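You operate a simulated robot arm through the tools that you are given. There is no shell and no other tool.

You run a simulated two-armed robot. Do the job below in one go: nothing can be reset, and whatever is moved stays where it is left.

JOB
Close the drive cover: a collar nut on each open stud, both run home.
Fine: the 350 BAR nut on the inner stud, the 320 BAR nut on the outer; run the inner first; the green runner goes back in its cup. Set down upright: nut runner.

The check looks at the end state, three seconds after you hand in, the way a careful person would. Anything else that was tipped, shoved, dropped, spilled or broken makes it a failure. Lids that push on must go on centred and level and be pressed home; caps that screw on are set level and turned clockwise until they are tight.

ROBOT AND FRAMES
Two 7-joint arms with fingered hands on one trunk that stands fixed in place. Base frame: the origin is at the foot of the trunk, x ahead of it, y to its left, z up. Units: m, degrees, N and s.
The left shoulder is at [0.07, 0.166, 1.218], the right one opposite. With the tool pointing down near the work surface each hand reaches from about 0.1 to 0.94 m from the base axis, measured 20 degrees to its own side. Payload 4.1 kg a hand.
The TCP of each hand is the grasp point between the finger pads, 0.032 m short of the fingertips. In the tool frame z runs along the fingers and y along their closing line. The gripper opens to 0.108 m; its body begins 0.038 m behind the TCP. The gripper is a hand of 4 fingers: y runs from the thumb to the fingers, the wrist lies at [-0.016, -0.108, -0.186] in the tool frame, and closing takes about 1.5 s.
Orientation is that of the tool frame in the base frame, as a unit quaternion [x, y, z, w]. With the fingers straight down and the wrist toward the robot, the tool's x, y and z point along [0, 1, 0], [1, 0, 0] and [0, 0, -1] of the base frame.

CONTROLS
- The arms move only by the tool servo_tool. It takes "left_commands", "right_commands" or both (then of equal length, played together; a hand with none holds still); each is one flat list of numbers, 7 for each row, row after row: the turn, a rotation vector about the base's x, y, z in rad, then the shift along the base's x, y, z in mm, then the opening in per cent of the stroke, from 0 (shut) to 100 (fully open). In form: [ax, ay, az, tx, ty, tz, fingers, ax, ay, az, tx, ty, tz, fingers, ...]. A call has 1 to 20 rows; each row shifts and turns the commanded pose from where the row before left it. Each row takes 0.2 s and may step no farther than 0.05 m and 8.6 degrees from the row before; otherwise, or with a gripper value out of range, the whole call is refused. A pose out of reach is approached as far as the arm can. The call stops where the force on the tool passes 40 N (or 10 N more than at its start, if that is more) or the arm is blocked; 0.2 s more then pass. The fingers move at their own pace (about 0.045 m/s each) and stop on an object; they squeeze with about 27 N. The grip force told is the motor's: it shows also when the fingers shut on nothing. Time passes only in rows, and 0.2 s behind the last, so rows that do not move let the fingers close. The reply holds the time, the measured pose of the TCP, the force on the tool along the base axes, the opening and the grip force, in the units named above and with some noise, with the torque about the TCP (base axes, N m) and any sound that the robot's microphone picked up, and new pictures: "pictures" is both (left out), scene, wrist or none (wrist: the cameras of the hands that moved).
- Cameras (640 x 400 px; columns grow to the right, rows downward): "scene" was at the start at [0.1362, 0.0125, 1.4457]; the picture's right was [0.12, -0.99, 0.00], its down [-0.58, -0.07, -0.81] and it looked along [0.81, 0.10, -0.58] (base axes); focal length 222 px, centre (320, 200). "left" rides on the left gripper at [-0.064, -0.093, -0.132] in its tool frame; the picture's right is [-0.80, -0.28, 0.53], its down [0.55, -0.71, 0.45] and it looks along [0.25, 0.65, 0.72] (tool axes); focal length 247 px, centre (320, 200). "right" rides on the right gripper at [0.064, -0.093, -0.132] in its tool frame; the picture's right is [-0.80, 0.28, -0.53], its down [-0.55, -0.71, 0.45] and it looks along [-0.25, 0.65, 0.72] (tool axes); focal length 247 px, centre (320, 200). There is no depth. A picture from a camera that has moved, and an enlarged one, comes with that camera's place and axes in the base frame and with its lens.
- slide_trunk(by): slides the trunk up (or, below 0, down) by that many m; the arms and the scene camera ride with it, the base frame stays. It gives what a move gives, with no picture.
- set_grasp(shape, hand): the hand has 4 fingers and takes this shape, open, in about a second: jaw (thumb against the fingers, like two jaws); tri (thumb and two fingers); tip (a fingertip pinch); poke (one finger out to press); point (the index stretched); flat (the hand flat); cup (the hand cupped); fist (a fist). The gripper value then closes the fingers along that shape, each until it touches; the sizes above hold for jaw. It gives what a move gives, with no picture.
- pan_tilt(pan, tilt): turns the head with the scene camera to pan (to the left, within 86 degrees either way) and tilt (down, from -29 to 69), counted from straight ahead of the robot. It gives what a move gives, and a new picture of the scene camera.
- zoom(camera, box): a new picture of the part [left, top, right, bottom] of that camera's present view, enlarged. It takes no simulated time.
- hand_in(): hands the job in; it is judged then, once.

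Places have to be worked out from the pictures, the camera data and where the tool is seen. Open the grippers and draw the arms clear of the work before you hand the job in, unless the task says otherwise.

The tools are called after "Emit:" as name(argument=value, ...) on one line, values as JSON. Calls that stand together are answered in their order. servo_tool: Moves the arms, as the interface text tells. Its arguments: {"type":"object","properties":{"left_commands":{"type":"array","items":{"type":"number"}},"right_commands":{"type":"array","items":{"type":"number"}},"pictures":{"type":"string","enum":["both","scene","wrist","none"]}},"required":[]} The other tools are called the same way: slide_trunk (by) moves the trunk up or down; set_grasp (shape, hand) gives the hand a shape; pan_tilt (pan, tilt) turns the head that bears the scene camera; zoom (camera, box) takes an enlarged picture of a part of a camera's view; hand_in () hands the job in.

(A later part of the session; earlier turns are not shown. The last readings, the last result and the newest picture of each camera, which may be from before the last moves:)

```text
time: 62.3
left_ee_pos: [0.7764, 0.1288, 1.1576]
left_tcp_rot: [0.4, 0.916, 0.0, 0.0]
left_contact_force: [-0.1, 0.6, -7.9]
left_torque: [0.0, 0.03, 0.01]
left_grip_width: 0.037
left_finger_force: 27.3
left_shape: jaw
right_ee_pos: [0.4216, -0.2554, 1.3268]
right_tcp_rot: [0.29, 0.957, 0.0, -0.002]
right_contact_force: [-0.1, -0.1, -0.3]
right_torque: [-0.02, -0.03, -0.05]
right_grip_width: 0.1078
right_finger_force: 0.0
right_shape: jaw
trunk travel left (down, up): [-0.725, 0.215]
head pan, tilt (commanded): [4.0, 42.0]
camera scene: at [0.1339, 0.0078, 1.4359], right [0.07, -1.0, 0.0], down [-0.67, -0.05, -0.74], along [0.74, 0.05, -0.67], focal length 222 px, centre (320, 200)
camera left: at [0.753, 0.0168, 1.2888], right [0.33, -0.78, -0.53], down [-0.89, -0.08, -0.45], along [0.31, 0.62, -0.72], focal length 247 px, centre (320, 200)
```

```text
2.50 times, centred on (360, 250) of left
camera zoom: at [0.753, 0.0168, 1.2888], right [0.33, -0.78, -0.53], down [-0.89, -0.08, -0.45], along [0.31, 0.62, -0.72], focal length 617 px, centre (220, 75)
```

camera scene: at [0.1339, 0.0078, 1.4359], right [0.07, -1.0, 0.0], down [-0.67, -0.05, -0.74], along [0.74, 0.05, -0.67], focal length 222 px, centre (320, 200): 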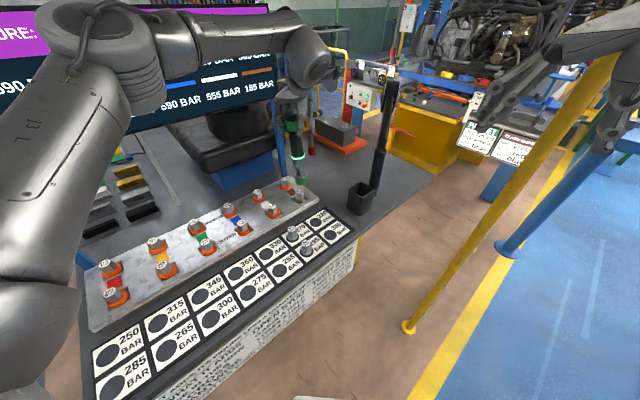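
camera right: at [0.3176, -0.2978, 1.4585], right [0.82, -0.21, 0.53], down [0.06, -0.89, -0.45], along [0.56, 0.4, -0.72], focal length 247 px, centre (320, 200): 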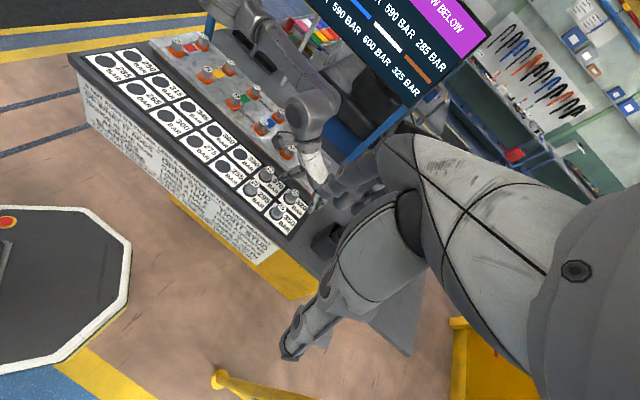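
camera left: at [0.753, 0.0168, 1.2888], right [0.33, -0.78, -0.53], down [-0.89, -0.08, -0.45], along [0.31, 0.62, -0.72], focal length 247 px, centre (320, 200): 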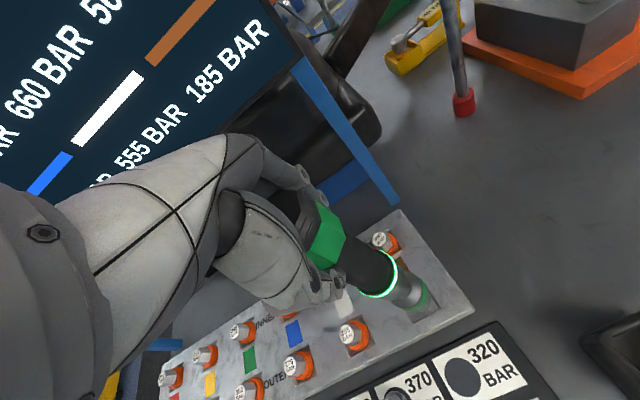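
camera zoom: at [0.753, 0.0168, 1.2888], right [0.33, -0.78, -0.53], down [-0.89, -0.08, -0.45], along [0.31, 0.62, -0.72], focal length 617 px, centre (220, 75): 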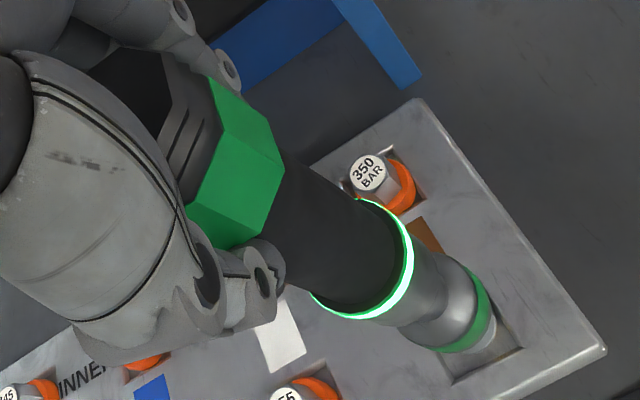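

The 350 nut now shows its orange collar like the others. The runner has pivoted about 3° in the grip (its socket leans toward +x, −y), so I rotate the hand about the jaw axis by 0.052 rad to make it vertical again and re-check.

Emit:
servo_tool(left_commands=[0.0191, 0.0177, 0, 0, 0, 0, 0, 0.0191, 0.0177, 0, 0, 0, 0, 0, 0, 0, 0, 0, 0, 0, 0], pictures="none")

Emit:
zoom(camera="scene", box=[265, 140, 325, 205])

Emit:
zoom(camera="right", box=[300, 120, 360, 180])

Emit:
zoom(camera="left", box=[340, 220, 480, 330])

```text
time: 63.1
left_ee_pos: [0.7786, 0.129, 1.1581]
left_tcp_rot: [0.401, 0.916, 0.01, -0.024]
left_contact_force: [-0.2, 0.0, -7.6]
left_torque: [0.0, 0.02, -0.02]
left_grip_width: 0.0373
left_finger_force: 26.8
left_shape: jaw
right_ee_pos: [0.422, -0.2546, 1.3267]
right_tcp_rot: [0.289, 0.957, 0.001, -0.001]
right_contact_force: [-0.8, -0.2, 0.3]
right_torque: [-0.01, -0.04, 0.01]
right_grip_width: 0.1075
right_finger_force: 0.0
right_shape: jaw
trunk travel left (down, up): [-0.725, 0.215]
head pan, tilt (commanded): [4.0, 42.0]
```

```text
6.15 times, centred on (295, 172) of scene
camera zoom: at [0.1337, 0.0081, 1.4359], right [0.07, -1.0, 0.0], down [-0.67, -0.05, -0.74], along [0.74, 0.05, -0.67], focal length 1366 px, centre (474, 369)
```

zoom: 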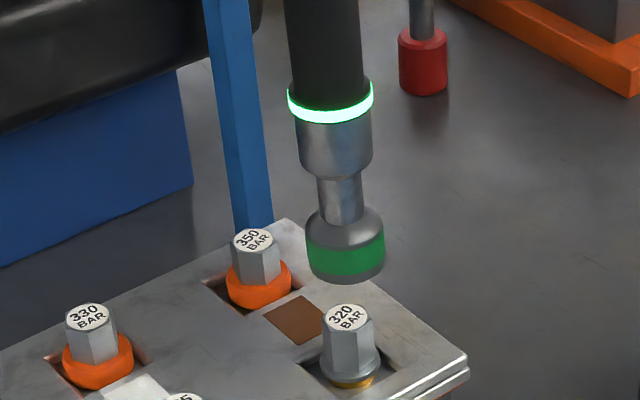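

```text
6.67 times, centred on (330, 150) of right
camera zoom: at [0.317, -0.2962, 1.459], right [0.82, -0.21, 0.53], down [0.06, -0.89, -0.45], along [0.57, 0.4, -0.72], focal length 1646 px, centre (253, 533)
```

zoom: 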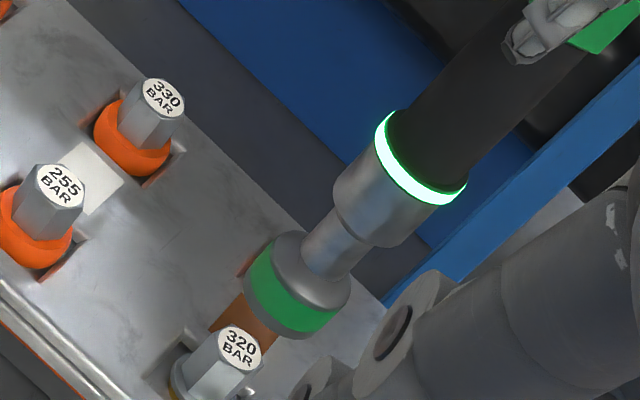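

```text
3.64 times, centred on (410, 275) of left
camera zoom: at [0.7587, 0.0121, 1.2852], right [0.31, -0.76, -0.57], down [-0.91, -0.06, -0.42], along [0.28, 0.65, -0.7], focal length 898 px, centre (-7, -73)
```

zoom: 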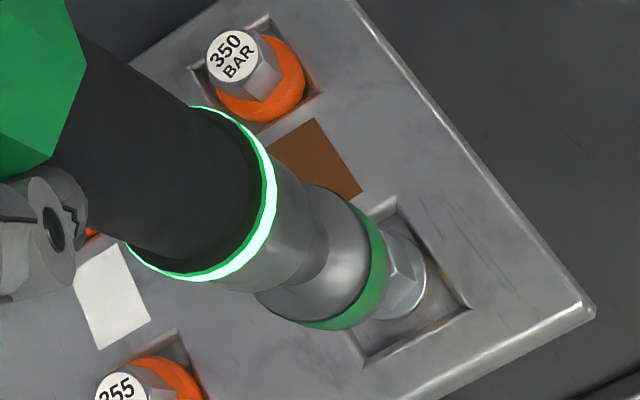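

Nearly vertical now; I add the last 0.015 rad and lower to about 13 mm above the 320 nut for the fine check.

Emit:
servo_tool(left_commands=[0.011, 0.0102, 0, 0, 0, -8, 0, 0, 0, 0, 0, 0, -15, 0, 0, 0, 0, 0, 0, -15, 0, 0, 0, 0, 0, 0, 0, 0], pictures="none")

Emit:
zoom(camera="scene", box=[275, 155, 325, 200])

Emit:
zoom(camera="right", box=[308, 137, 353, 182])

Emit:
zoom(camera="left", box=[340, 220, 480, 330])

```text
time: 64.1
left_ee_pos: [0.7797, 0.1287, 1.12]
left_tcp_rot: [0.4, 0.916, 0.014, -0.031]
left_contact_force: [-0.2, -0.6, -7.8]
left_torque: [-0.02, 0.05, 0.03]
left_grip_width: 0.0376
left_finger_force: 26.8
left_shape: jaw
right_ee_pos: [0.422, -0.2564, 1.3272]
right_tcp_rot: [0.289, 0.957, 0.0, -0.002]
right_contact_force: [-0.8, 0.3, 0.8]
right_torque: [0.01, 0.03, 0.0]
right_grip_width: 0.108
right_finger_force: 0.2
right_shape: jaw
trunk travel left (down, up): [-0.725, 0.215]
head pan, tilt (commanded): [4.0, 42.0]
```

```text
8.89 times, centred on (300, 178) of scene
camera zoom: at [0.1336, 0.0078, 1.4359], right [0.07, -1.0, 0.0], down [-0.67, -0.05, -0.74], along [0.74, 0.05, -0.67], focal length 1973 px, centre (498, 400)
```

zoom: 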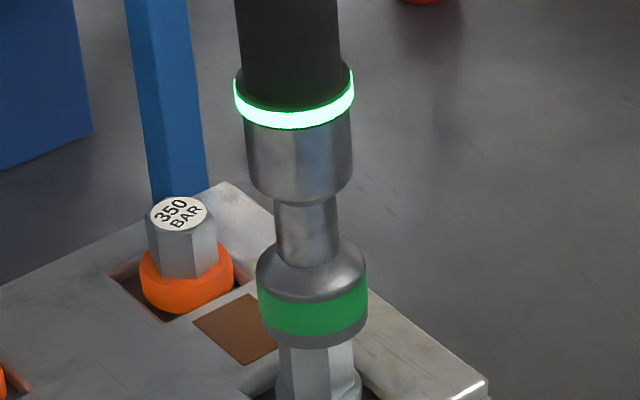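

```text
8.89 times, centred on (330, 160) of right
camera zoom: at [0.3169, -0.2965, 1.4589], right [0.82, -0.21, 0.53], down [0.06, -0.89, -0.45], along [0.57, 0.4, -0.72], focal length 2195 px, centre (227, 560)
```

zoom: 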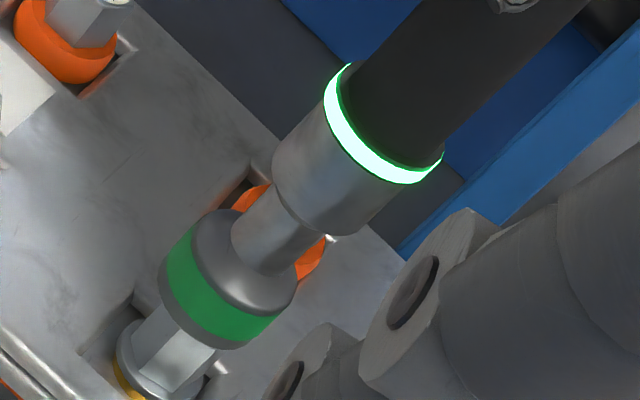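

```text
3.64 times, centred on (410, 275) of left
camera zoom: at [0.761, 0.0107, 1.2466], right [0.31, -0.75, -0.58], down [-0.91, -0.06, -0.41], along [0.27, 0.66, -0.7], focal length 898 px, centre (-7, -73)
```

zoom: 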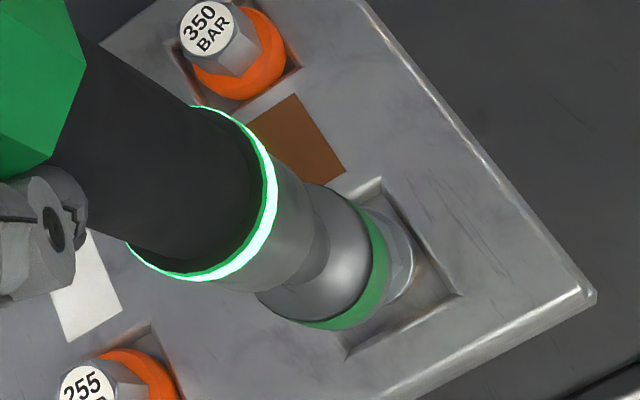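

I zoom in tighter in both views to judge the socket-to-nut alignment along the other axis.

Emit:
zoom(camera="scene", box=[285, 180, 315, 205])

Emit:
zoom(camera="right", box=[303, 155, 338, 190])

Emit:
zoom(camera="left", box=[390, 255, 470, 325])

```text
16.00 times, centred on (300, 192) of scene
camera zoom: at [0.1336, 0.0078, 1.4359], right [0.07, -1.0, 0.0], down [-0.67, -0.05, -0.74], along [0.74, 0.05, -0.67], focal length 3552 px, centre (640, 320)
```

zoom: 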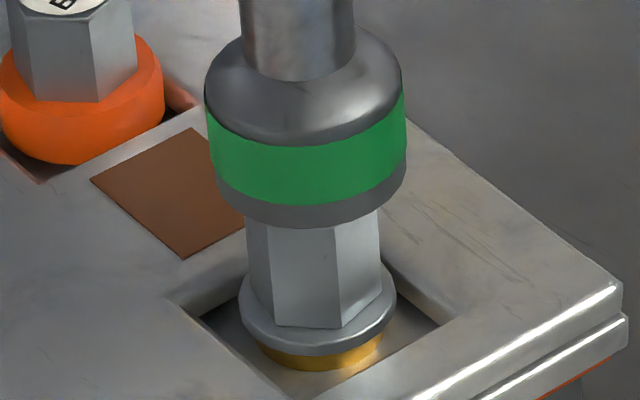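

```text
11.43 times, centred on (320, 172) of right
camera zoom: at [0.3169, -0.2965, 1.4589], right [0.82, -0.21, 0.53], down [0.06, -0.89, -0.45], along [0.57, 0.4, -0.72], focal length 2823 px, centre (314, 514)
```

zoom: 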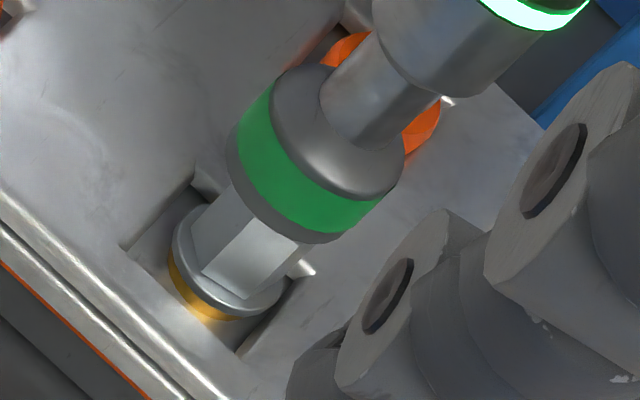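

```text
5.71 times, centred on (430, 290) of left
camera zoom: at [0.761, 0.0107, 1.2466], right [0.31, -0.75, -0.58], down [-0.91, -0.06, -0.41], along [0.27, 0.66, -0.7], focal length 1411 px, centre (-309, -314)
```

zoom: 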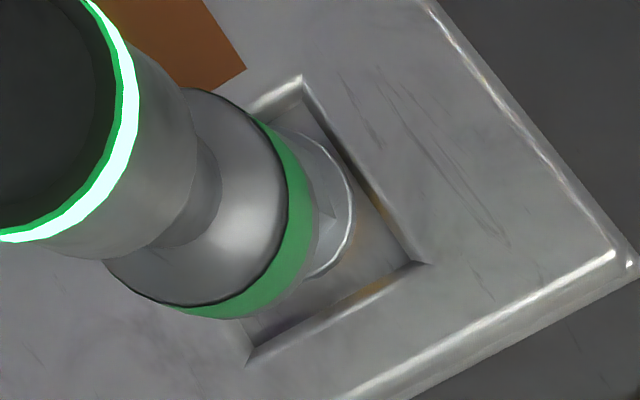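

The socket needs about +2.5 mm in x. I shift it and lower, then go on in 2 mm steps.

Emit:
servo_tool(left_commands=[0, 0, 0, 2.5, 0.3, 0, 0, 0, 0, 0, 0, 0, -4, 0, 0, 0, 0, 0, 0, -3, 0, 0, 0, 0, 0, 0, -3, 0, 0, 0, 0, 0, 0, -2, 0, 0, 0, 0, 0, 0, -2, 0, 0, 0, 0, 0, 0, 0, 0], pictures="none")

Emit:
zoom(camera="scene", box=[285, 180, 315, 205])

Emit:
zoom(camera="right", box=[303, 155, 338, 190])

```text
time: 65.7
left_ee_pos: [0.7796, 0.1286, 1.1085]
left_tcp_rot: [0.4, 0.916, 0.015, -0.03]
left_contact_force: [-0.1, -0.7, 5.8]
left_torque: [0.15, -0.23, 0.01]
left_grip_width: 0.0375
left_finger_force: 27.3
left_shape: jaw
right_ee_pos: [0.4205, -0.2557, 1.3269]
right_tcp_rot: [0.29, 0.957, 0.001, -0.002]
right_contact_force: [0.1, -0.5, -0.1]
right_torque: [-0.03, 0.0, 0.0]
right_grip_width: 0.108
right_finger_force: 0.1
right_shape: jaw
trunk travel left (down, up): [-0.725, 0.215]
head pan, tilt (commanded): [4.0, 42.0]
```

```text
16.00 times, centred on (300, 192) of scene
camera zoom: at [0.1316, 0.0075, 1.4363], right [0.07, -1.0, 0.0], down [-0.67, -0.05, -0.74], along [0.74, 0.05, -0.67], focal length 3552 px, centre (640, 320)
```

zoom: 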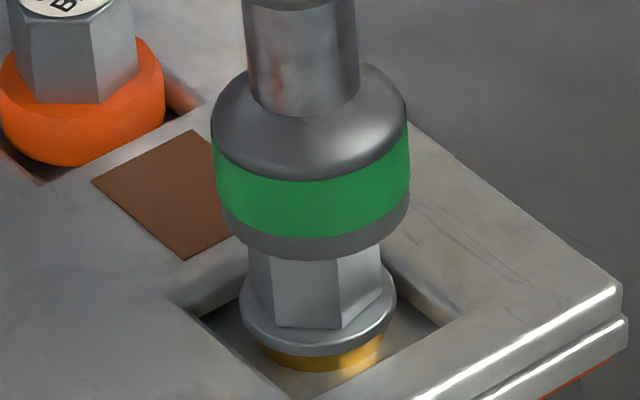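

```text
11.43 times, centred on (320, 172) of right
camera zoom: at [0.3148, -0.2968, 1.4595], right [0.82, -0.21, 0.53], down [0.06, -0.89, -0.45], along [0.57, 0.4, -0.72], focal length 2823 px, centre (314, 514)
```

zoom: 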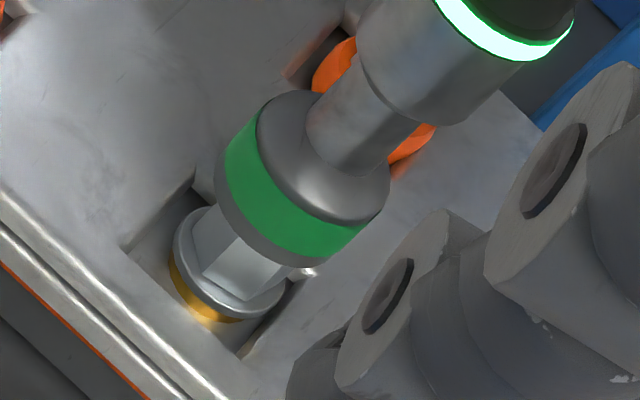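

The socket is laterally centred within about 1 mm but stopped 12 mm higher than at the inner nut — its hex is likely out of phase after spinning. I nudge y, keep light pressure and turn slowly clockwise to let the hex drop in.

Emit:
servo_tool(left_commands=[0, 0, -0.08, 0, 0.5, 0, 0, 0, 0, -0.08, 0, 0, -0.5, 0, 0, 0, -0.08, 0, 0, -0.5, 0, 0, 0, 0, 0, 0, 0, 0], pictures="none")

Emit:
zoom(camera="scene", box=[285, 175, 315, 200])

Emit:
zoom(camera="right", box=[303, 155, 338, 190])

```text
time: 66.7
left_ee_pos: [0.7789, 0.1281, 1.1069]
left_tcp_rot: [0.506, 0.862, 0.018, -0.028]
left_contact_force: [0.0, 1.3, 13.1]
left_torque: [0.18, -0.33, 0.0]
left_grip_width: 0.0381
left_finger_force: 27.1
left_shape: jaw
right_ee_pos: [0.4185, -0.2557, 1.3281]
right_tcp_rot: [0.29, 0.957, 0.001, -0.001]
right_contact_force: [0.2, 0.6, 0.0]
right_torque: [-0.02, 0.0, -0.03]
right_grip_width: 0.1074
right_finger_force: 0.0
right_shape: jaw
trunk travel left (down, up): [-0.725, 0.215]
head pan, tilt (commanded): [4.0, 42.0]
```

```text
16.00 times, centred on (300, 188) of scene
camera zoom: at [0.1302, 0.0073, 1.4364], right [0.07, -1.0, 0.0], down [-0.67, -0.05, -0.74], along [0.74, 0.05, -0.67], focal length 3552 px, centre (640, 400)
```

zoom: 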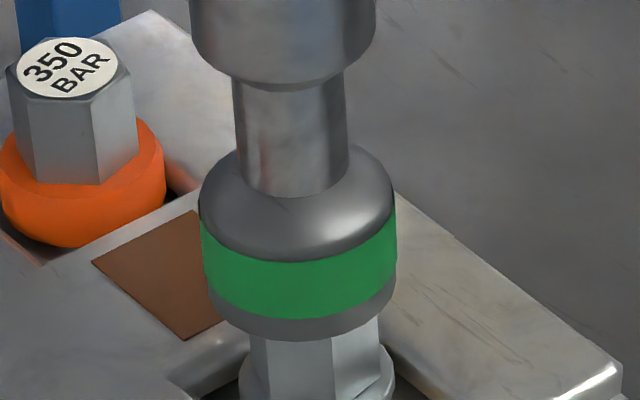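

```text
11.43 times, centred on (320, 172) of right
camera zoom: at [0.3135, -0.297, 1.4597], right [0.82, -0.21, 0.53], down [0.07, -0.89, -0.45], along [0.57, 0.4, -0.72], focal length 2823 px, centre (314, 514)
```

zoom: 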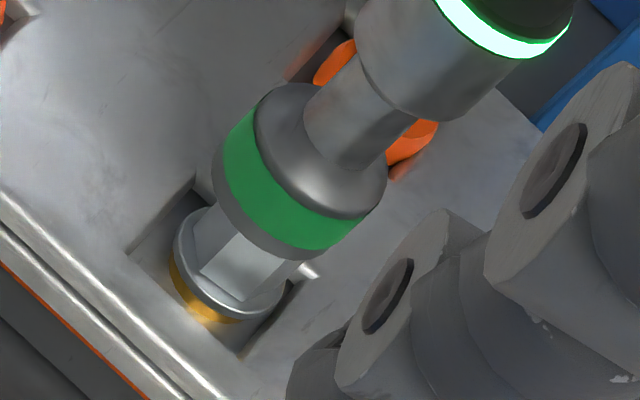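

Still not dropping in, and the socket has crept about 3 mm toward +y. I lift clear and re-measure the runner's hang before trying again.

Emit:
servo_tool(left_commands=[0, 0, 0, 0, 0, 5, 0, 0, 0, 0, 0, 0, 12, 0, 0, 0, 0, 0, 0, 8, 0, 0, 0, 0, 0, 0, 0, 0, 0, 0, 0, 0, 0, 0, 0], pictures="both")

Emit:
zoom(camera="scene", box=[275, 145, 325, 205])

Emit:
zoom(camera="right", box=[303, 130, 358, 185])

Emit:
zoom(camera="left", box=[240, 170, 480, 330])

```text
time: 67.9
left_ee_pos: [0.7808, 0.1293, 1.1308]
left_tcp_rot: [0.507, 0.861, 0.016, -0.029]
left_contact_force: [0.0, 0.6, -8.1]
left_torque: [-0.02, 0.05, -0.02]
left_grip_width: 0.0369
left_finger_force: 26.9
left_shape: jaw
right_ee_pos: [0.4206, -0.2545, 1.3269]
right_tcp_rot: [0.289, 0.957, -0.001, -0.002]
right_contact_force: [-0.1, 0.0, -0.6]
right_torque: [0.01, 0.0, 0.0]
right_grip_width: 0.1078
right_finger_force: 0.1
right_shape: jaw
trunk travel left (down, up): [-0.725, 0.215]
head pan, tilt (commanded): [4.0, 42.0]
camera scene: at [0.1336, 0.0078, 1.4359], right [0.07, -1.0, 0.0], down [-0.67, -0.05, -0.74], along [0.74, 0.05, -0.67], focal length 222 px, centre (320, 200)
camera left: at [0.7364, 0.0183, 1.2578], right [0.12, -0.8, -0.58], down [-0.9, 0.16, -0.41], along [0.42, 0.57, -0.7], focal length 247 px, centre (320, 200)
```

scene: 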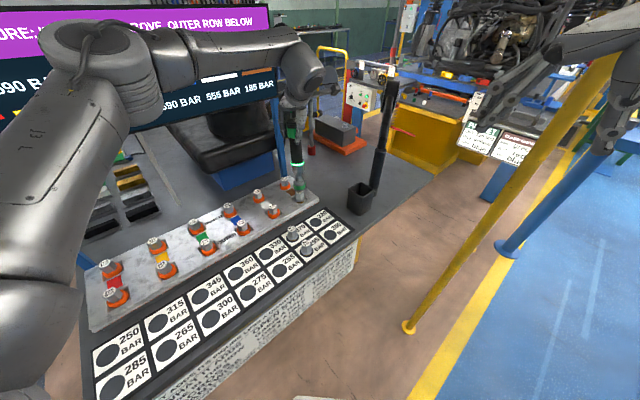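
left: 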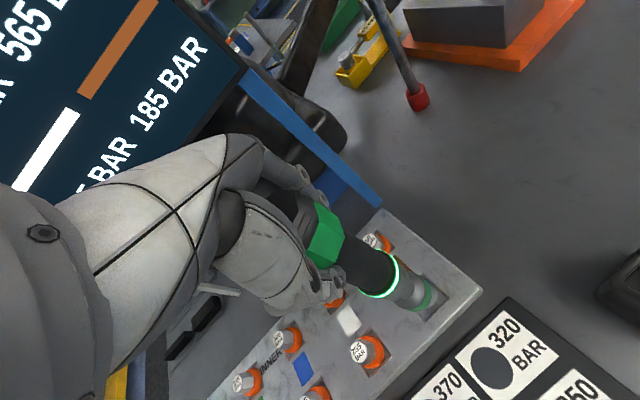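

```text
6.67 times, centred on (300, 175) of scene
camera zoom: at [0.1336, 0.0078, 1.4359], right [0.07, -1.0, 0.0], down [-0.67, -0.05, -0.74], along [0.74, 0.05, -0.67], focal length 1480 px, centre (453, 367)
```

zoom: 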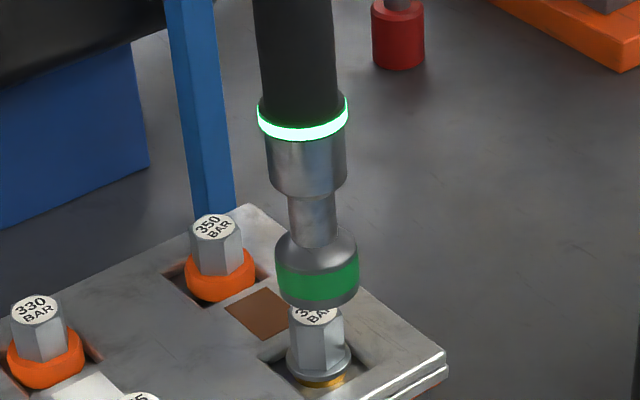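

```text
7.27 times, centred on (330, 158) of right
camera zoom: at [0.3168, -0.2966, 1.4589], right [0.82, -0.21, 0.53], down [0.06, -0.89, -0.45], along [0.57, 0.4, -0.72], focal length 1796 px, centre (244, 509)
```

zoom: 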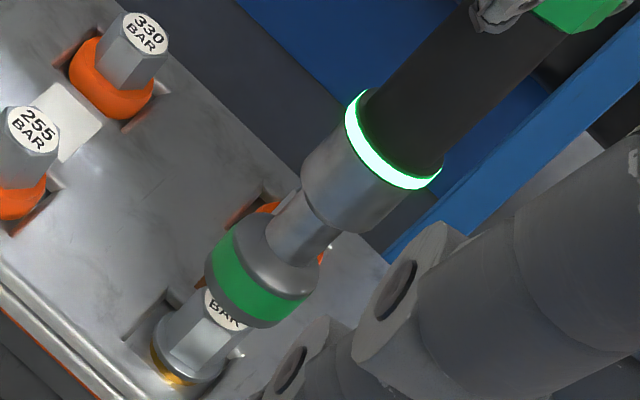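

```text
2.50 times, centred on (360, 250) of left
camera zoom: at [0.7364, 0.0183, 1.2578], right [0.12, -0.8, -0.58], down [-0.9, 0.16, -0.41], along [0.42, 0.57, -0.7], focal length 617 px, centre (220, 75)
```

zoom: 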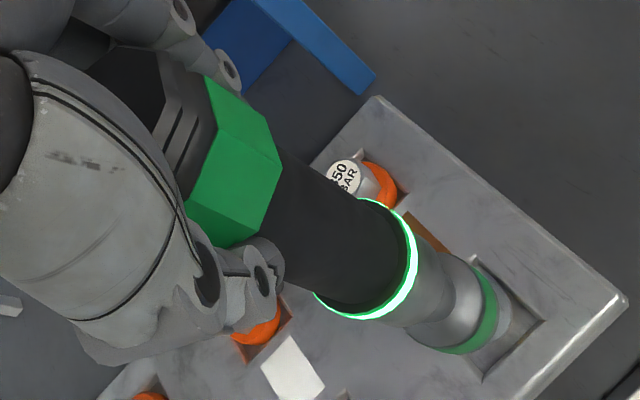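

Free-hanging, the socket sits about (−4.7, −2.5) mm from the nut with a slight lean — so it was landing on the nut's edge rather than over it. I correct the lean and shift (+6.4, +0.3) mm, then re-check.

Emit:
servo_tool(left_commands=[0.0119, 0.0066, 0, 3.2, 0.2, 0, 0, 0, 0, 0, 3.2, 0.1, 0, 0, 0, 0, 0, 0, 0, 0, 0], pictures="none")

Emit:
zoom(camera="scene", box=[275, 145, 325, 205])

Emit:
zoom(camera="scene", box=[285, 178, 315, 203])

Emit:
zoom(camera="right", box=[303, 130, 358, 185])

Emit:
zoom(camera="right", box=[303, 155, 338, 190])

Emit:
zoom(camera="left", box=[390, 245, 470, 315])

```text
time: 68.7
left_ee_pos: [0.788, 0.1292, 1.1306]
left_tcp_rot: [0.507, 0.861, 0.02, -0.035]
left_contact_force: [0.4, -0.4, -7.6]
left_torque: [-0.05, -0.02, 0.0]
left_grip_width: 0.0369
left_finger_force: 26.8
left_shape: jaw
right_ee_pos: [0.4227, -0.255, 1.327]
right_tcp_rot: [0.29, 0.957, 0.0, -0.001]
right_contact_force: [-0.4, -0.2, 0.4]
right_torque: [-0.01, 0.0, 0.0]
right_grip_width: 0.1078
right_finger_force: 0.0
right_shape: jaw
trunk travel left (down, up): [-0.725, 0.215]
head pan, tilt (commanded): [4.0, 42.0]
```

```text
6.67 times, centred on (300, 175) of scene
camera zoom: at [0.1337, 0.008, 1.4359], right [0.07, -1.0, 0.0], down [-0.67, -0.05, -0.74], along [0.74, 0.05, -0.67], focal length 1480 px, centre (453, 367)
```

zoom: 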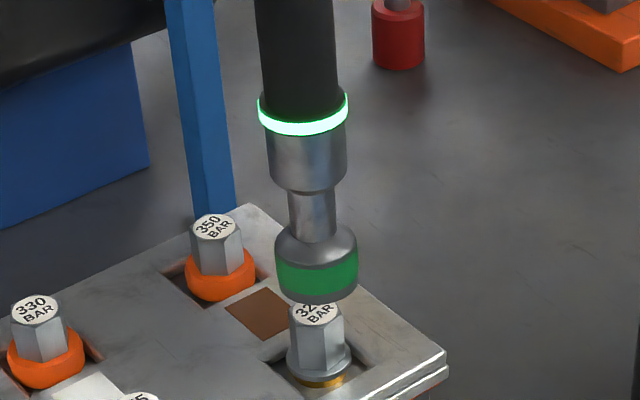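

```text
16.00 times, centred on (300, 190) of scene
camera zoom: at [0.1337, 0.008, 1.4359], right [0.07, -1.0, 0.0], down [-0.67, -0.05, -0.74], along [0.74, 0.05, -0.67], focal length 3552 px, centre (640, 352)
```

zoom: 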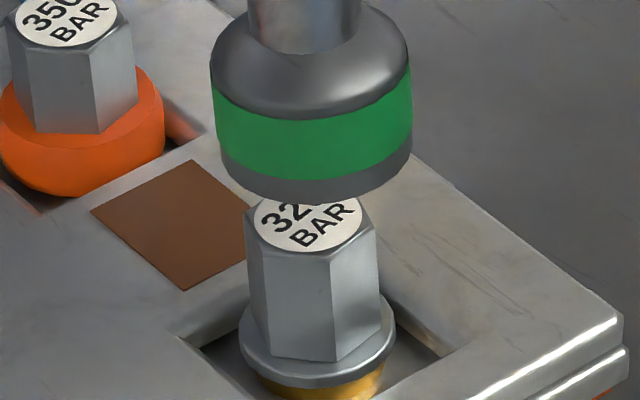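

```text
7.27 times, centred on (330, 158) of right
camera zoom: at [0.317, -0.2963, 1.4589], right [0.82, -0.21, 0.53], down [0.06, -0.89, -0.45], along [0.57, 0.4, -0.72], focal length 1796 px, centre (244, 509)
```

zoom: 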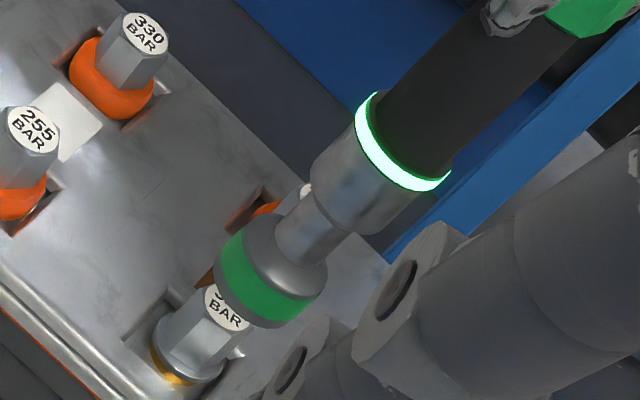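

```text
11.43 times, centred on (320, 172) of right
camera zoom: at [0.317, -0.2963, 1.4589], right [0.82, -0.21, 0.53], down [0.06, -0.89, -0.45], along [0.57, 0.4, -0.72], focal length 2823 px, centre (314, 514)
```

zoom: 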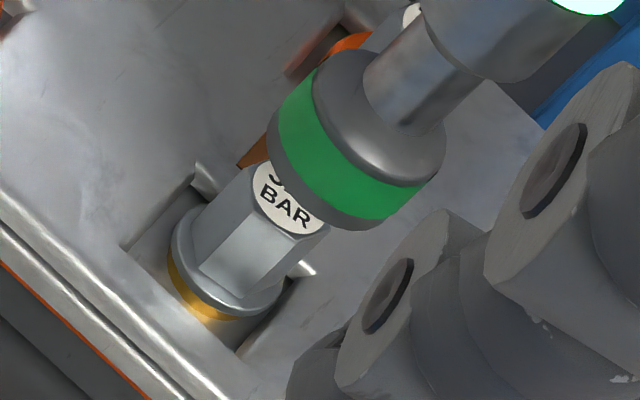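

```text
5.71 times, centred on (430, 280) of left
camera zoom: at [0.7437, 0.0171, 1.2559], right [0.12, -0.8, -0.59], down [-0.9, 0.17, -0.4], along [0.42, 0.58, -0.7], focal length 1411 px, centre (-309, -257)
```

zoom: 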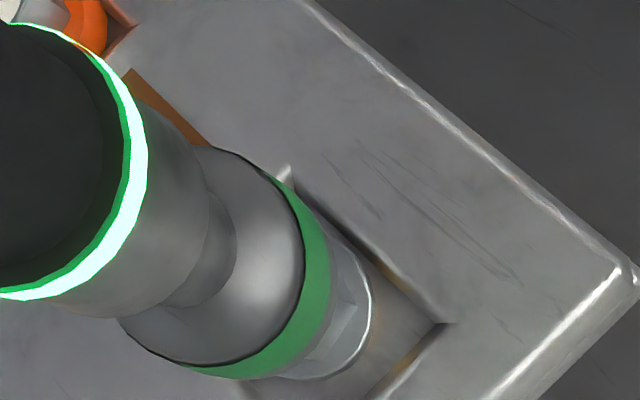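

The runner hangs plumb in the grip (it pivots like a pendulum), and the socket now reads about (+2, −3.2) mm from the nut. I shift (−2, +3.2) mm and measure once more.

Emit:
servo_tool(left_commands=[0, 0, 0, -2, 3.2, 0, 0, 0, 0, 0, 0, 0, -8, 0, 0, 0, 0, 0, 0, 0, 0, 0, 0, 0, 0, 0, 0, 0], pictures="none")

Emit:
zoom(camera="scene", box=[285, 178, 315, 203])

Emit:
zoom(camera="right", box=[303, 155, 338, 190])

Emit:
zoom(camera="left", box=[390, 245, 470, 315])

```text
time: 69.7
left_ee_pos: [0.7855, 0.1326, 1.1217]
left_tcp_rot: [0.507, 0.861, 0.02, -0.035]
left_contact_force: [-0.5, 0.1, -7.3]
left_torque: [-0.02, 0.02, 0.0]
left_grip_width: 0.0373
left_finger_force: 26.7
left_shape: jaw
right_ee_pos: [0.4211, -0.2548, 1.3272]
right_tcp_rot: [0.29, 0.957, 0.0, -0.001]
right_contact_force: [-0.5, -0.1, 0.0]
right_torque: [0.01, -0.01, 0.0]
right_grip_width: 0.1078
right_finger_force: 0.0
right_shape: jaw
trunk travel left (down, up): [-0.725, 0.215]
head pan, tilt (commanded): [4.0, 42.0]
```

```text
16.00 times, centred on (300, 190) of scene
camera zoom: at [0.1337, 0.0081, 1.4359], right [0.07, -1.0, 0.0], down [-0.67, -0.05, -0.74], along [0.74, 0.05, -0.67], focal length 3552 px, centre (640, 352)
```

zoom: 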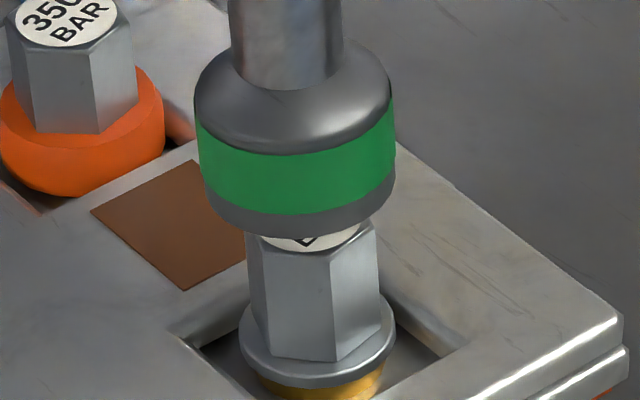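

```text
11.43 times, centred on (320, 172) of right
camera zoom: at [0.3169, -0.2963, 1.4589], right [0.82, -0.21, 0.53], down [0.06, -0.89, -0.45], along [0.57, 0.4, -0.72], focal length 2823 px, centre (314, 514)
```

zoom: 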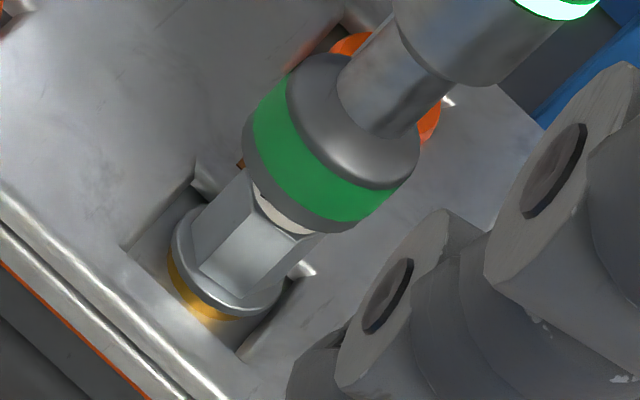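

```text
5.71 times, centred on (430, 280) of left
camera zoom: at [0.7415, 0.0208, 1.2473], right [0.12, -0.8, -0.59], down [-0.9, 0.17, -0.4], along [0.42, 0.58, -0.7], focal length 1411 px, centre (-309, -257)
```

zoom: 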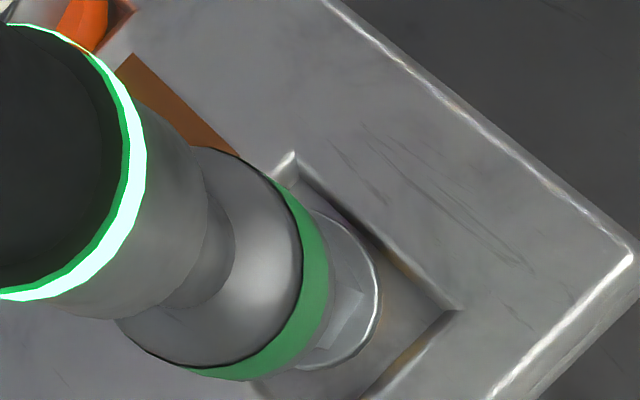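

Now it reads about (−1, +1.5) mm. I apply (+0.8, −1.3) mm and lower gently toward contact.

Emit:
servo_tool(left_commands=[0, 0, 0, 0.8, -1.3, 0, 0, 0, 0, 0, 0, 0, -5, 0, 0, 0, 0, 0, 0, -4, 0, 0, 0, 0, 0, 0, -2, 0, 0, 0, 0, 0, 0, -1, 0, 0, 0, 0, 0, 0, 0, 0], pictures="none")

Emit:
zoom(camera="scene", box=[285, 178, 315, 203])

Emit:
zoom(camera="right", box=[303, 155, 338, 190])

```text
time: 71.1
left_ee_pos: [0.7881, 0.1323, 1.1114]
left_tcp_rot: [0.507, 0.861, 0.02, -0.035]
left_contact_force: [1.2, 0.2, -7.6]
left_torque: [-0.03, 0.04, 0.01]
left_grip_width: 0.037
left_finger_force: 26.4
left_shape: jaw
right_ee_pos: [0.4218, -0.2555, 1.3259]
right_tcp_rot: [0.29, 0.957, 0.0, -0.002]
right_contact_force: [0.2, -0.9, 0.4]
right_torque: [0.01, 0.01, -0.04]
right_grip_width: 0.1075
right_finger_force: 0.0
right_shape: jaw
trunk travel left (down, up): [-0.725, 0.215]
head pan, tilt (commanded): [4.0, 42.0]
```

```text
16.00 times, centred on (300, 190) of scene
camera zoom: at [0.1339, 0.0078, 1.4359], right [0.07, -1.0, 0.0], down [-0.67, -0.05, -0.74], along [0.74, 0.05, -0.67], focal length 3552 px, centre (640, 352)
```

zoom: 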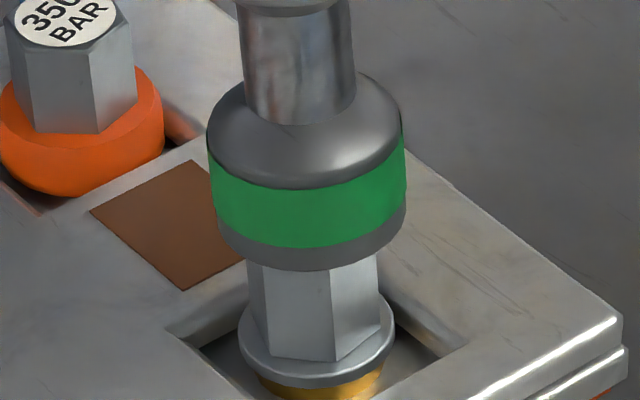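

```text
11.43 times, centred on (320, 172) of right
camera zoom: at [0.3172, -0.2965, 1.4588], right [0.82, -0.21, 0.53], down [0.06, -0.89, -0.45], along [0.57, 0.4, -0.72], focal length 2823 px, centre (314, 514)
```

zoom: 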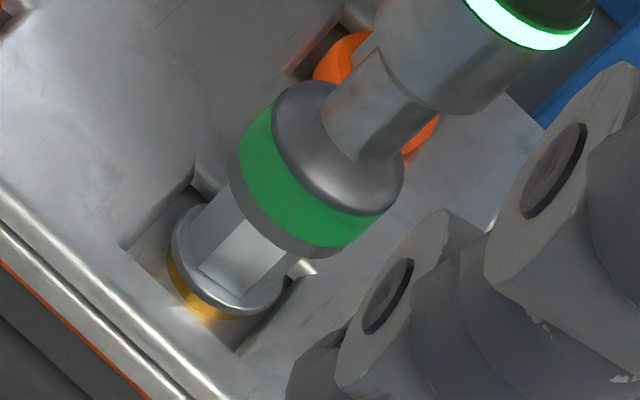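

Well aligned (about 0.5 mm) with a gap of roughly 2 mm. I continue down in 1 mm steps.

Emit:
servo_tool(left_commands=[0, 0, 0, 0, 0, -1, 0, 0, 0, 0, 0, 0, -1, 0, 0, 0, 0, 0, 0, -1, 0, 0, 0, 0, 0, 0, -1, 0, 0, 0, 0, 0, 0, 0, 0], pictures="none")

Emit:
zoom(camera="scene", box=[285, 178, 315, 203])

```text
time: 72.3
left_ee_pos: [0.7884, 0.1309, 1.1054]
left_tcp_rot: [0.508, 0.861, 0.019, -0.035]
left_contact_force: [0.5, -0.7, -8.1]
left_torque: [-0.02, 0.02, -0.01]
left_grip_width: 0.0371
left_finger_force: 27.3
left_shape: jaw
right_ee_pos: [0.4219, -0.2554, 1.326]
right_tcp_rot: [0.29, 0.957, 0.0, -0.002]
right_contact_force: [-0.9, -0.1, 0.3]
right_torque: [0.0, -0.04, -0.01]
right_grip_width: 0.1079
right_finger_force: 0.0
right_shape: jaw
trunk travel left (down, up): [-0.725, 0.215]
head pan, tilt (commanded): [4.0, 42.0]
```

```text
16.00 times, centred on (300, 190) of scene
camera zoom: at [0.1339, 0.0079, 1.4359], right [0.07, -1.0, 0.0], down [-0.67, -0.05, -0.74], along [0.74, 0.05, -0.67], focal length 3552 px, centre (640, 352)
```

zoom: 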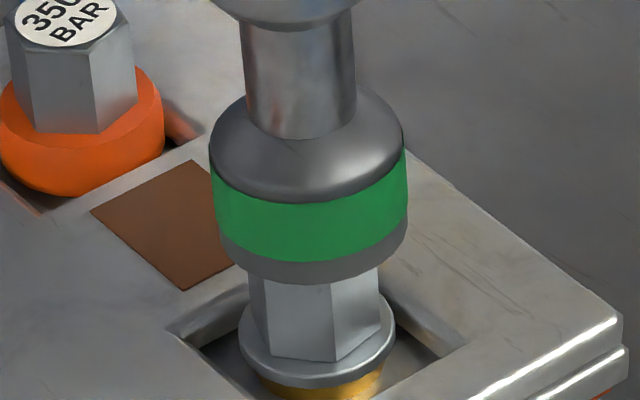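

No contact even below the earlier stopping height, so it is now sliding over the nut. I continue down.

Emit:
servo_tool(left_commands=[0, 0, 0, 0, 0, -1.5, 0, 0, 0, 0, 0, 0, -1.5, 0, 0, 0, 0, 0, 0, -1.5, 0, 0, 0, 0, 0, 0, -1.5, 0, 0, 0, 0, 0, 0, 0, 0], pictures="none")

Emit:
zoom(camera="scene", box=[285, 178, 315, 203])

Emit:
zoom(camera="right", box=[303, 155, 338, 190])

```text
time: 73.5
left_ee_pos: [0.7865, 0.1313, 1.1008]
left_tcp_rot: [0.507, 0.861, 0.02, -0.035]
left_contact_force: [-0.7, 0.3, -7.7]
left_torque: [-0.01, -0.04, 0.0]
left_grip_width: 0.0367
left_finger_force: 26.9
left_shape: jaw
right_ee_pos: [0.4214, -0.2558, 1.3265]
right_tcp_rot: [0.29, 0.957, 0.0, -0.001]
right_contact_force: [0.5, 0.5, -0.1]
right_torque: [0.01, -0.01, 0.02]
right_grip_width: 0.1079
right_finger_force: 0.1
right_shape: jaw
trunk travel left (down, up): [-0.725, 0.215]
head pan, tilt (commanded): [4.0, 42.0]
```

```text
16.00 times, centred on (300, 190) of scene
camera zoom: at [0.1339, 0.0079, 1.4359], right [0.07, -1.0, 0.0], down [-0.67, -0.05, -0.74], along [0.74, 0.05, -0.67], focal length 3552 px, centre (640, 352)
```

zoom: 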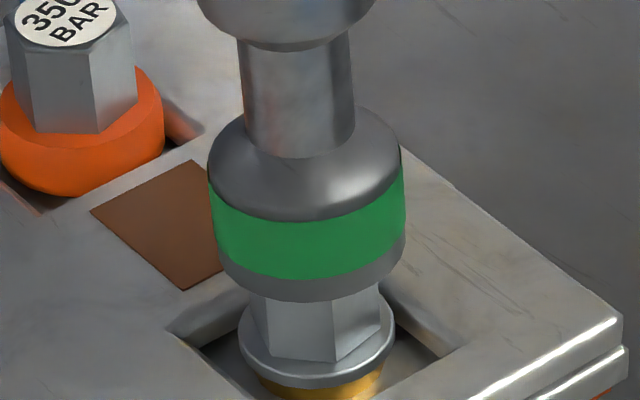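

```text
11.43 times, centred on (320, 172) of right
camera zoom: at [0.3172, -0.2964, 1.4588], right [0.82, -0.21, 0.53], down [0.06, -0.89, -0.45], along [0.57, 0.4, -0.72], focal length 2823 px, centre (314, 514)
```

zoom: 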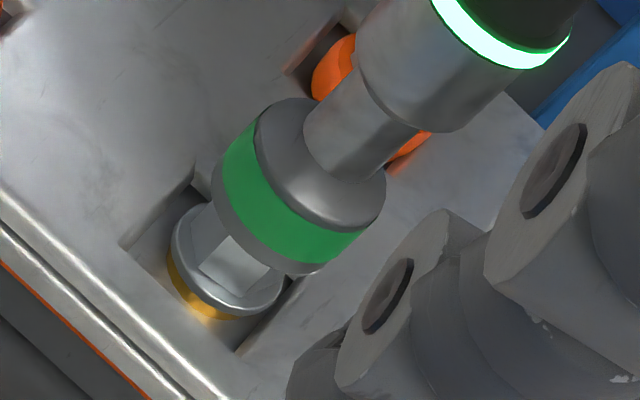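

Free and centred. I keep lowering to seat the socket.

Emit:
servo_tool(left_commands=[0, 0, 0, 0, 0, -1.5, 0, 0, 0, 0, 0, 0, -1.5, 0, 0, 0, 0, 0, 0, -1.5, 0, 0, 0, 0, 0, 0, 0, 0], pictures="none")

Emit:
zoom(camera="scene", box=[285, 178, 315, 203])

```text
time: 74.5
left_ee_pos: [0.7863, 0.1318, 1.0954]
left_tcp_rot: [0.507, 0.861, 0.019, -0.035]
left_contact_force: [0.3, -0.6, -1.7]
left_torque: [0.05, -0.14, -0.01]
left_grip_width: 0.0371
left_finger_force: 27.2
left_shape: jaw
right_ee_pos: [0.4204, -0.2562, 1.3266]
right_tcp_rot: [0.29, 0.957, 0.001, 0.0]
right_contact_force: [-0.6, 0.5, -0.8]
right_torque: [0.01, 0.02, 0.01]
right_grip_width: 0.1078
right_finger_force: 0.1
right_shape: jaw
trunk travel left (down, up): [-0.725, 0.215]
head pan, tilt (commanded): [4.0, 42.0]
```

```text
16.00 times, centred on (300, 190) of scene
camera zoom: at [0.133, 0.0078, 1.4361], right [0.07, -1.0, 0.0], down [-0.67, -0.05, -0.74], along [0.74, 0.05, -0.67], focal length 3552 px, centre (640, 352)
```

zoom: 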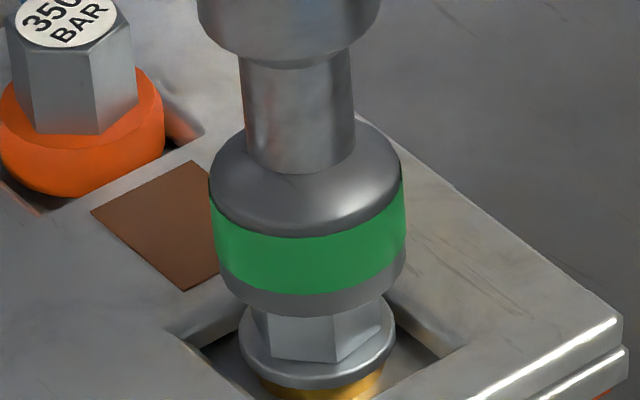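

Contact begins at the same height as on the inner nut. I press 2 mm further and hold.

Emit:
servo_tool(left_commands=[0, 0, 0, 0, 0, -1, 0, 0, 0, 0, 0, 0, -1, 0, 0, 0, 0, 0, 0, 0, 0, 0, 0, 0, 0, 0, 0, 0], pictures="none")

Emit:
zoom(camera="scene", box=[280, 165, 320, 205])

```text
time: 75.5
left_ee_pos: [0.7848, 0.1304, 1.0948]
left_tcp_rot: [0.506, 0.861, 0.021, -0.034]
left_contact_force: [0.2, 0.5, 3.4]
left_torque: [0.13, -0.21, 0.03]
left_grip_width: 0.0369
left_finger_force: 27.1
left_shape: jaw
right_ee_pos: [0.4206, -0.2564, 1.3283]
right_tcp_rot: [0.29, 0.957, 0.0, -0.001]
right_contact_force: [-0.3, 0.8, -0.4]
right_torque: [0.0, -0.03, -0.02]
right_grip_width: 0.1075
right_finger_force: 0.1
right_shape: jaw
trunk travel left (down, up): [-0.725, 0.215]
head pan, tilt (commanded): [4.0, 42.0]
```

```text
10.00 times, centred on (300, 185) of scene
camera zoom: at [0.1319, 0.0075, 1.4361], right [0.07, -1.0, 0.0], down [-0.67, -0.05, -0.74], along [0.74, 0.05, -0.67], focal length 2220 px, centre (520, 350)
```

zoom: 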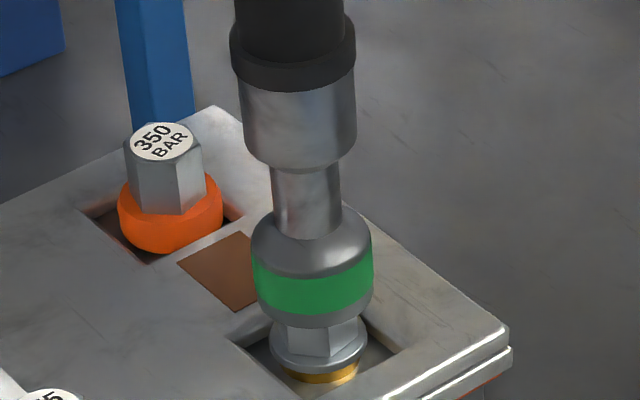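

The indicator ring went dark, so the runner has engaged the new nut. I press about 2.5 mm more to reach the same push as before and hold.

Emit:
servo_tool(left_commands=[0, 0, 0, 0, 0, -1, 0, 0, 0, 0, 0, 0, -1, 0, 0, 0, 0, 0, 0, -0.5, 0, 0, 0, 0, 0, 0, 0, 0, 0, 0, 0, 0, 0, 0, 0], pictures="none")

Emit:
zoom(camera="scene", box=[280, 165, 320, 205])

```text
time: 76.7
left_ee_pos: [0.7845, 0.1306, 1.0945]
left_tcp_rot: [0.507, 0.861, 0.021, -0.033]
left_contact_force: [-0.1, 0.2, 16.1]
left_torque: [0.18, -0.3, 0.03]
left_grip_width: 0.038
left_finger_force: 27.1
left_shape: jaw
right_ee_pos: [0.418, -0.2564, 1.3267]
right_tcp_rot: [0.291, 0.957, 0.0, 0.0]
right_contact_force: [-0.2, 0.8, 0.0]
right_torque: [0.0, 0.03, -0.03]
right_grip_width: 0.108
right_finger_force: 0.0
right_shape: jaw
trunk travel left (down, up): [-0.725, 0.215]
head pan, tilt (commanded): [4.0, 42.0]
```

```text
10.00 times, centred on (300, 185) of scene
camera zoom: at [0.1297, 0.0071, 1.4364], right [0.07, -1.0, 0.0], down [-0.67, -0.05, -0.74], along [0.74, 0.05, -0.67], focal length 2220 px, centre (520, 350)
```

zoom: 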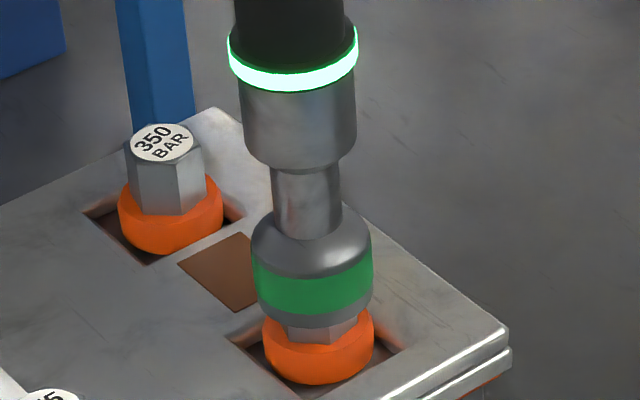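

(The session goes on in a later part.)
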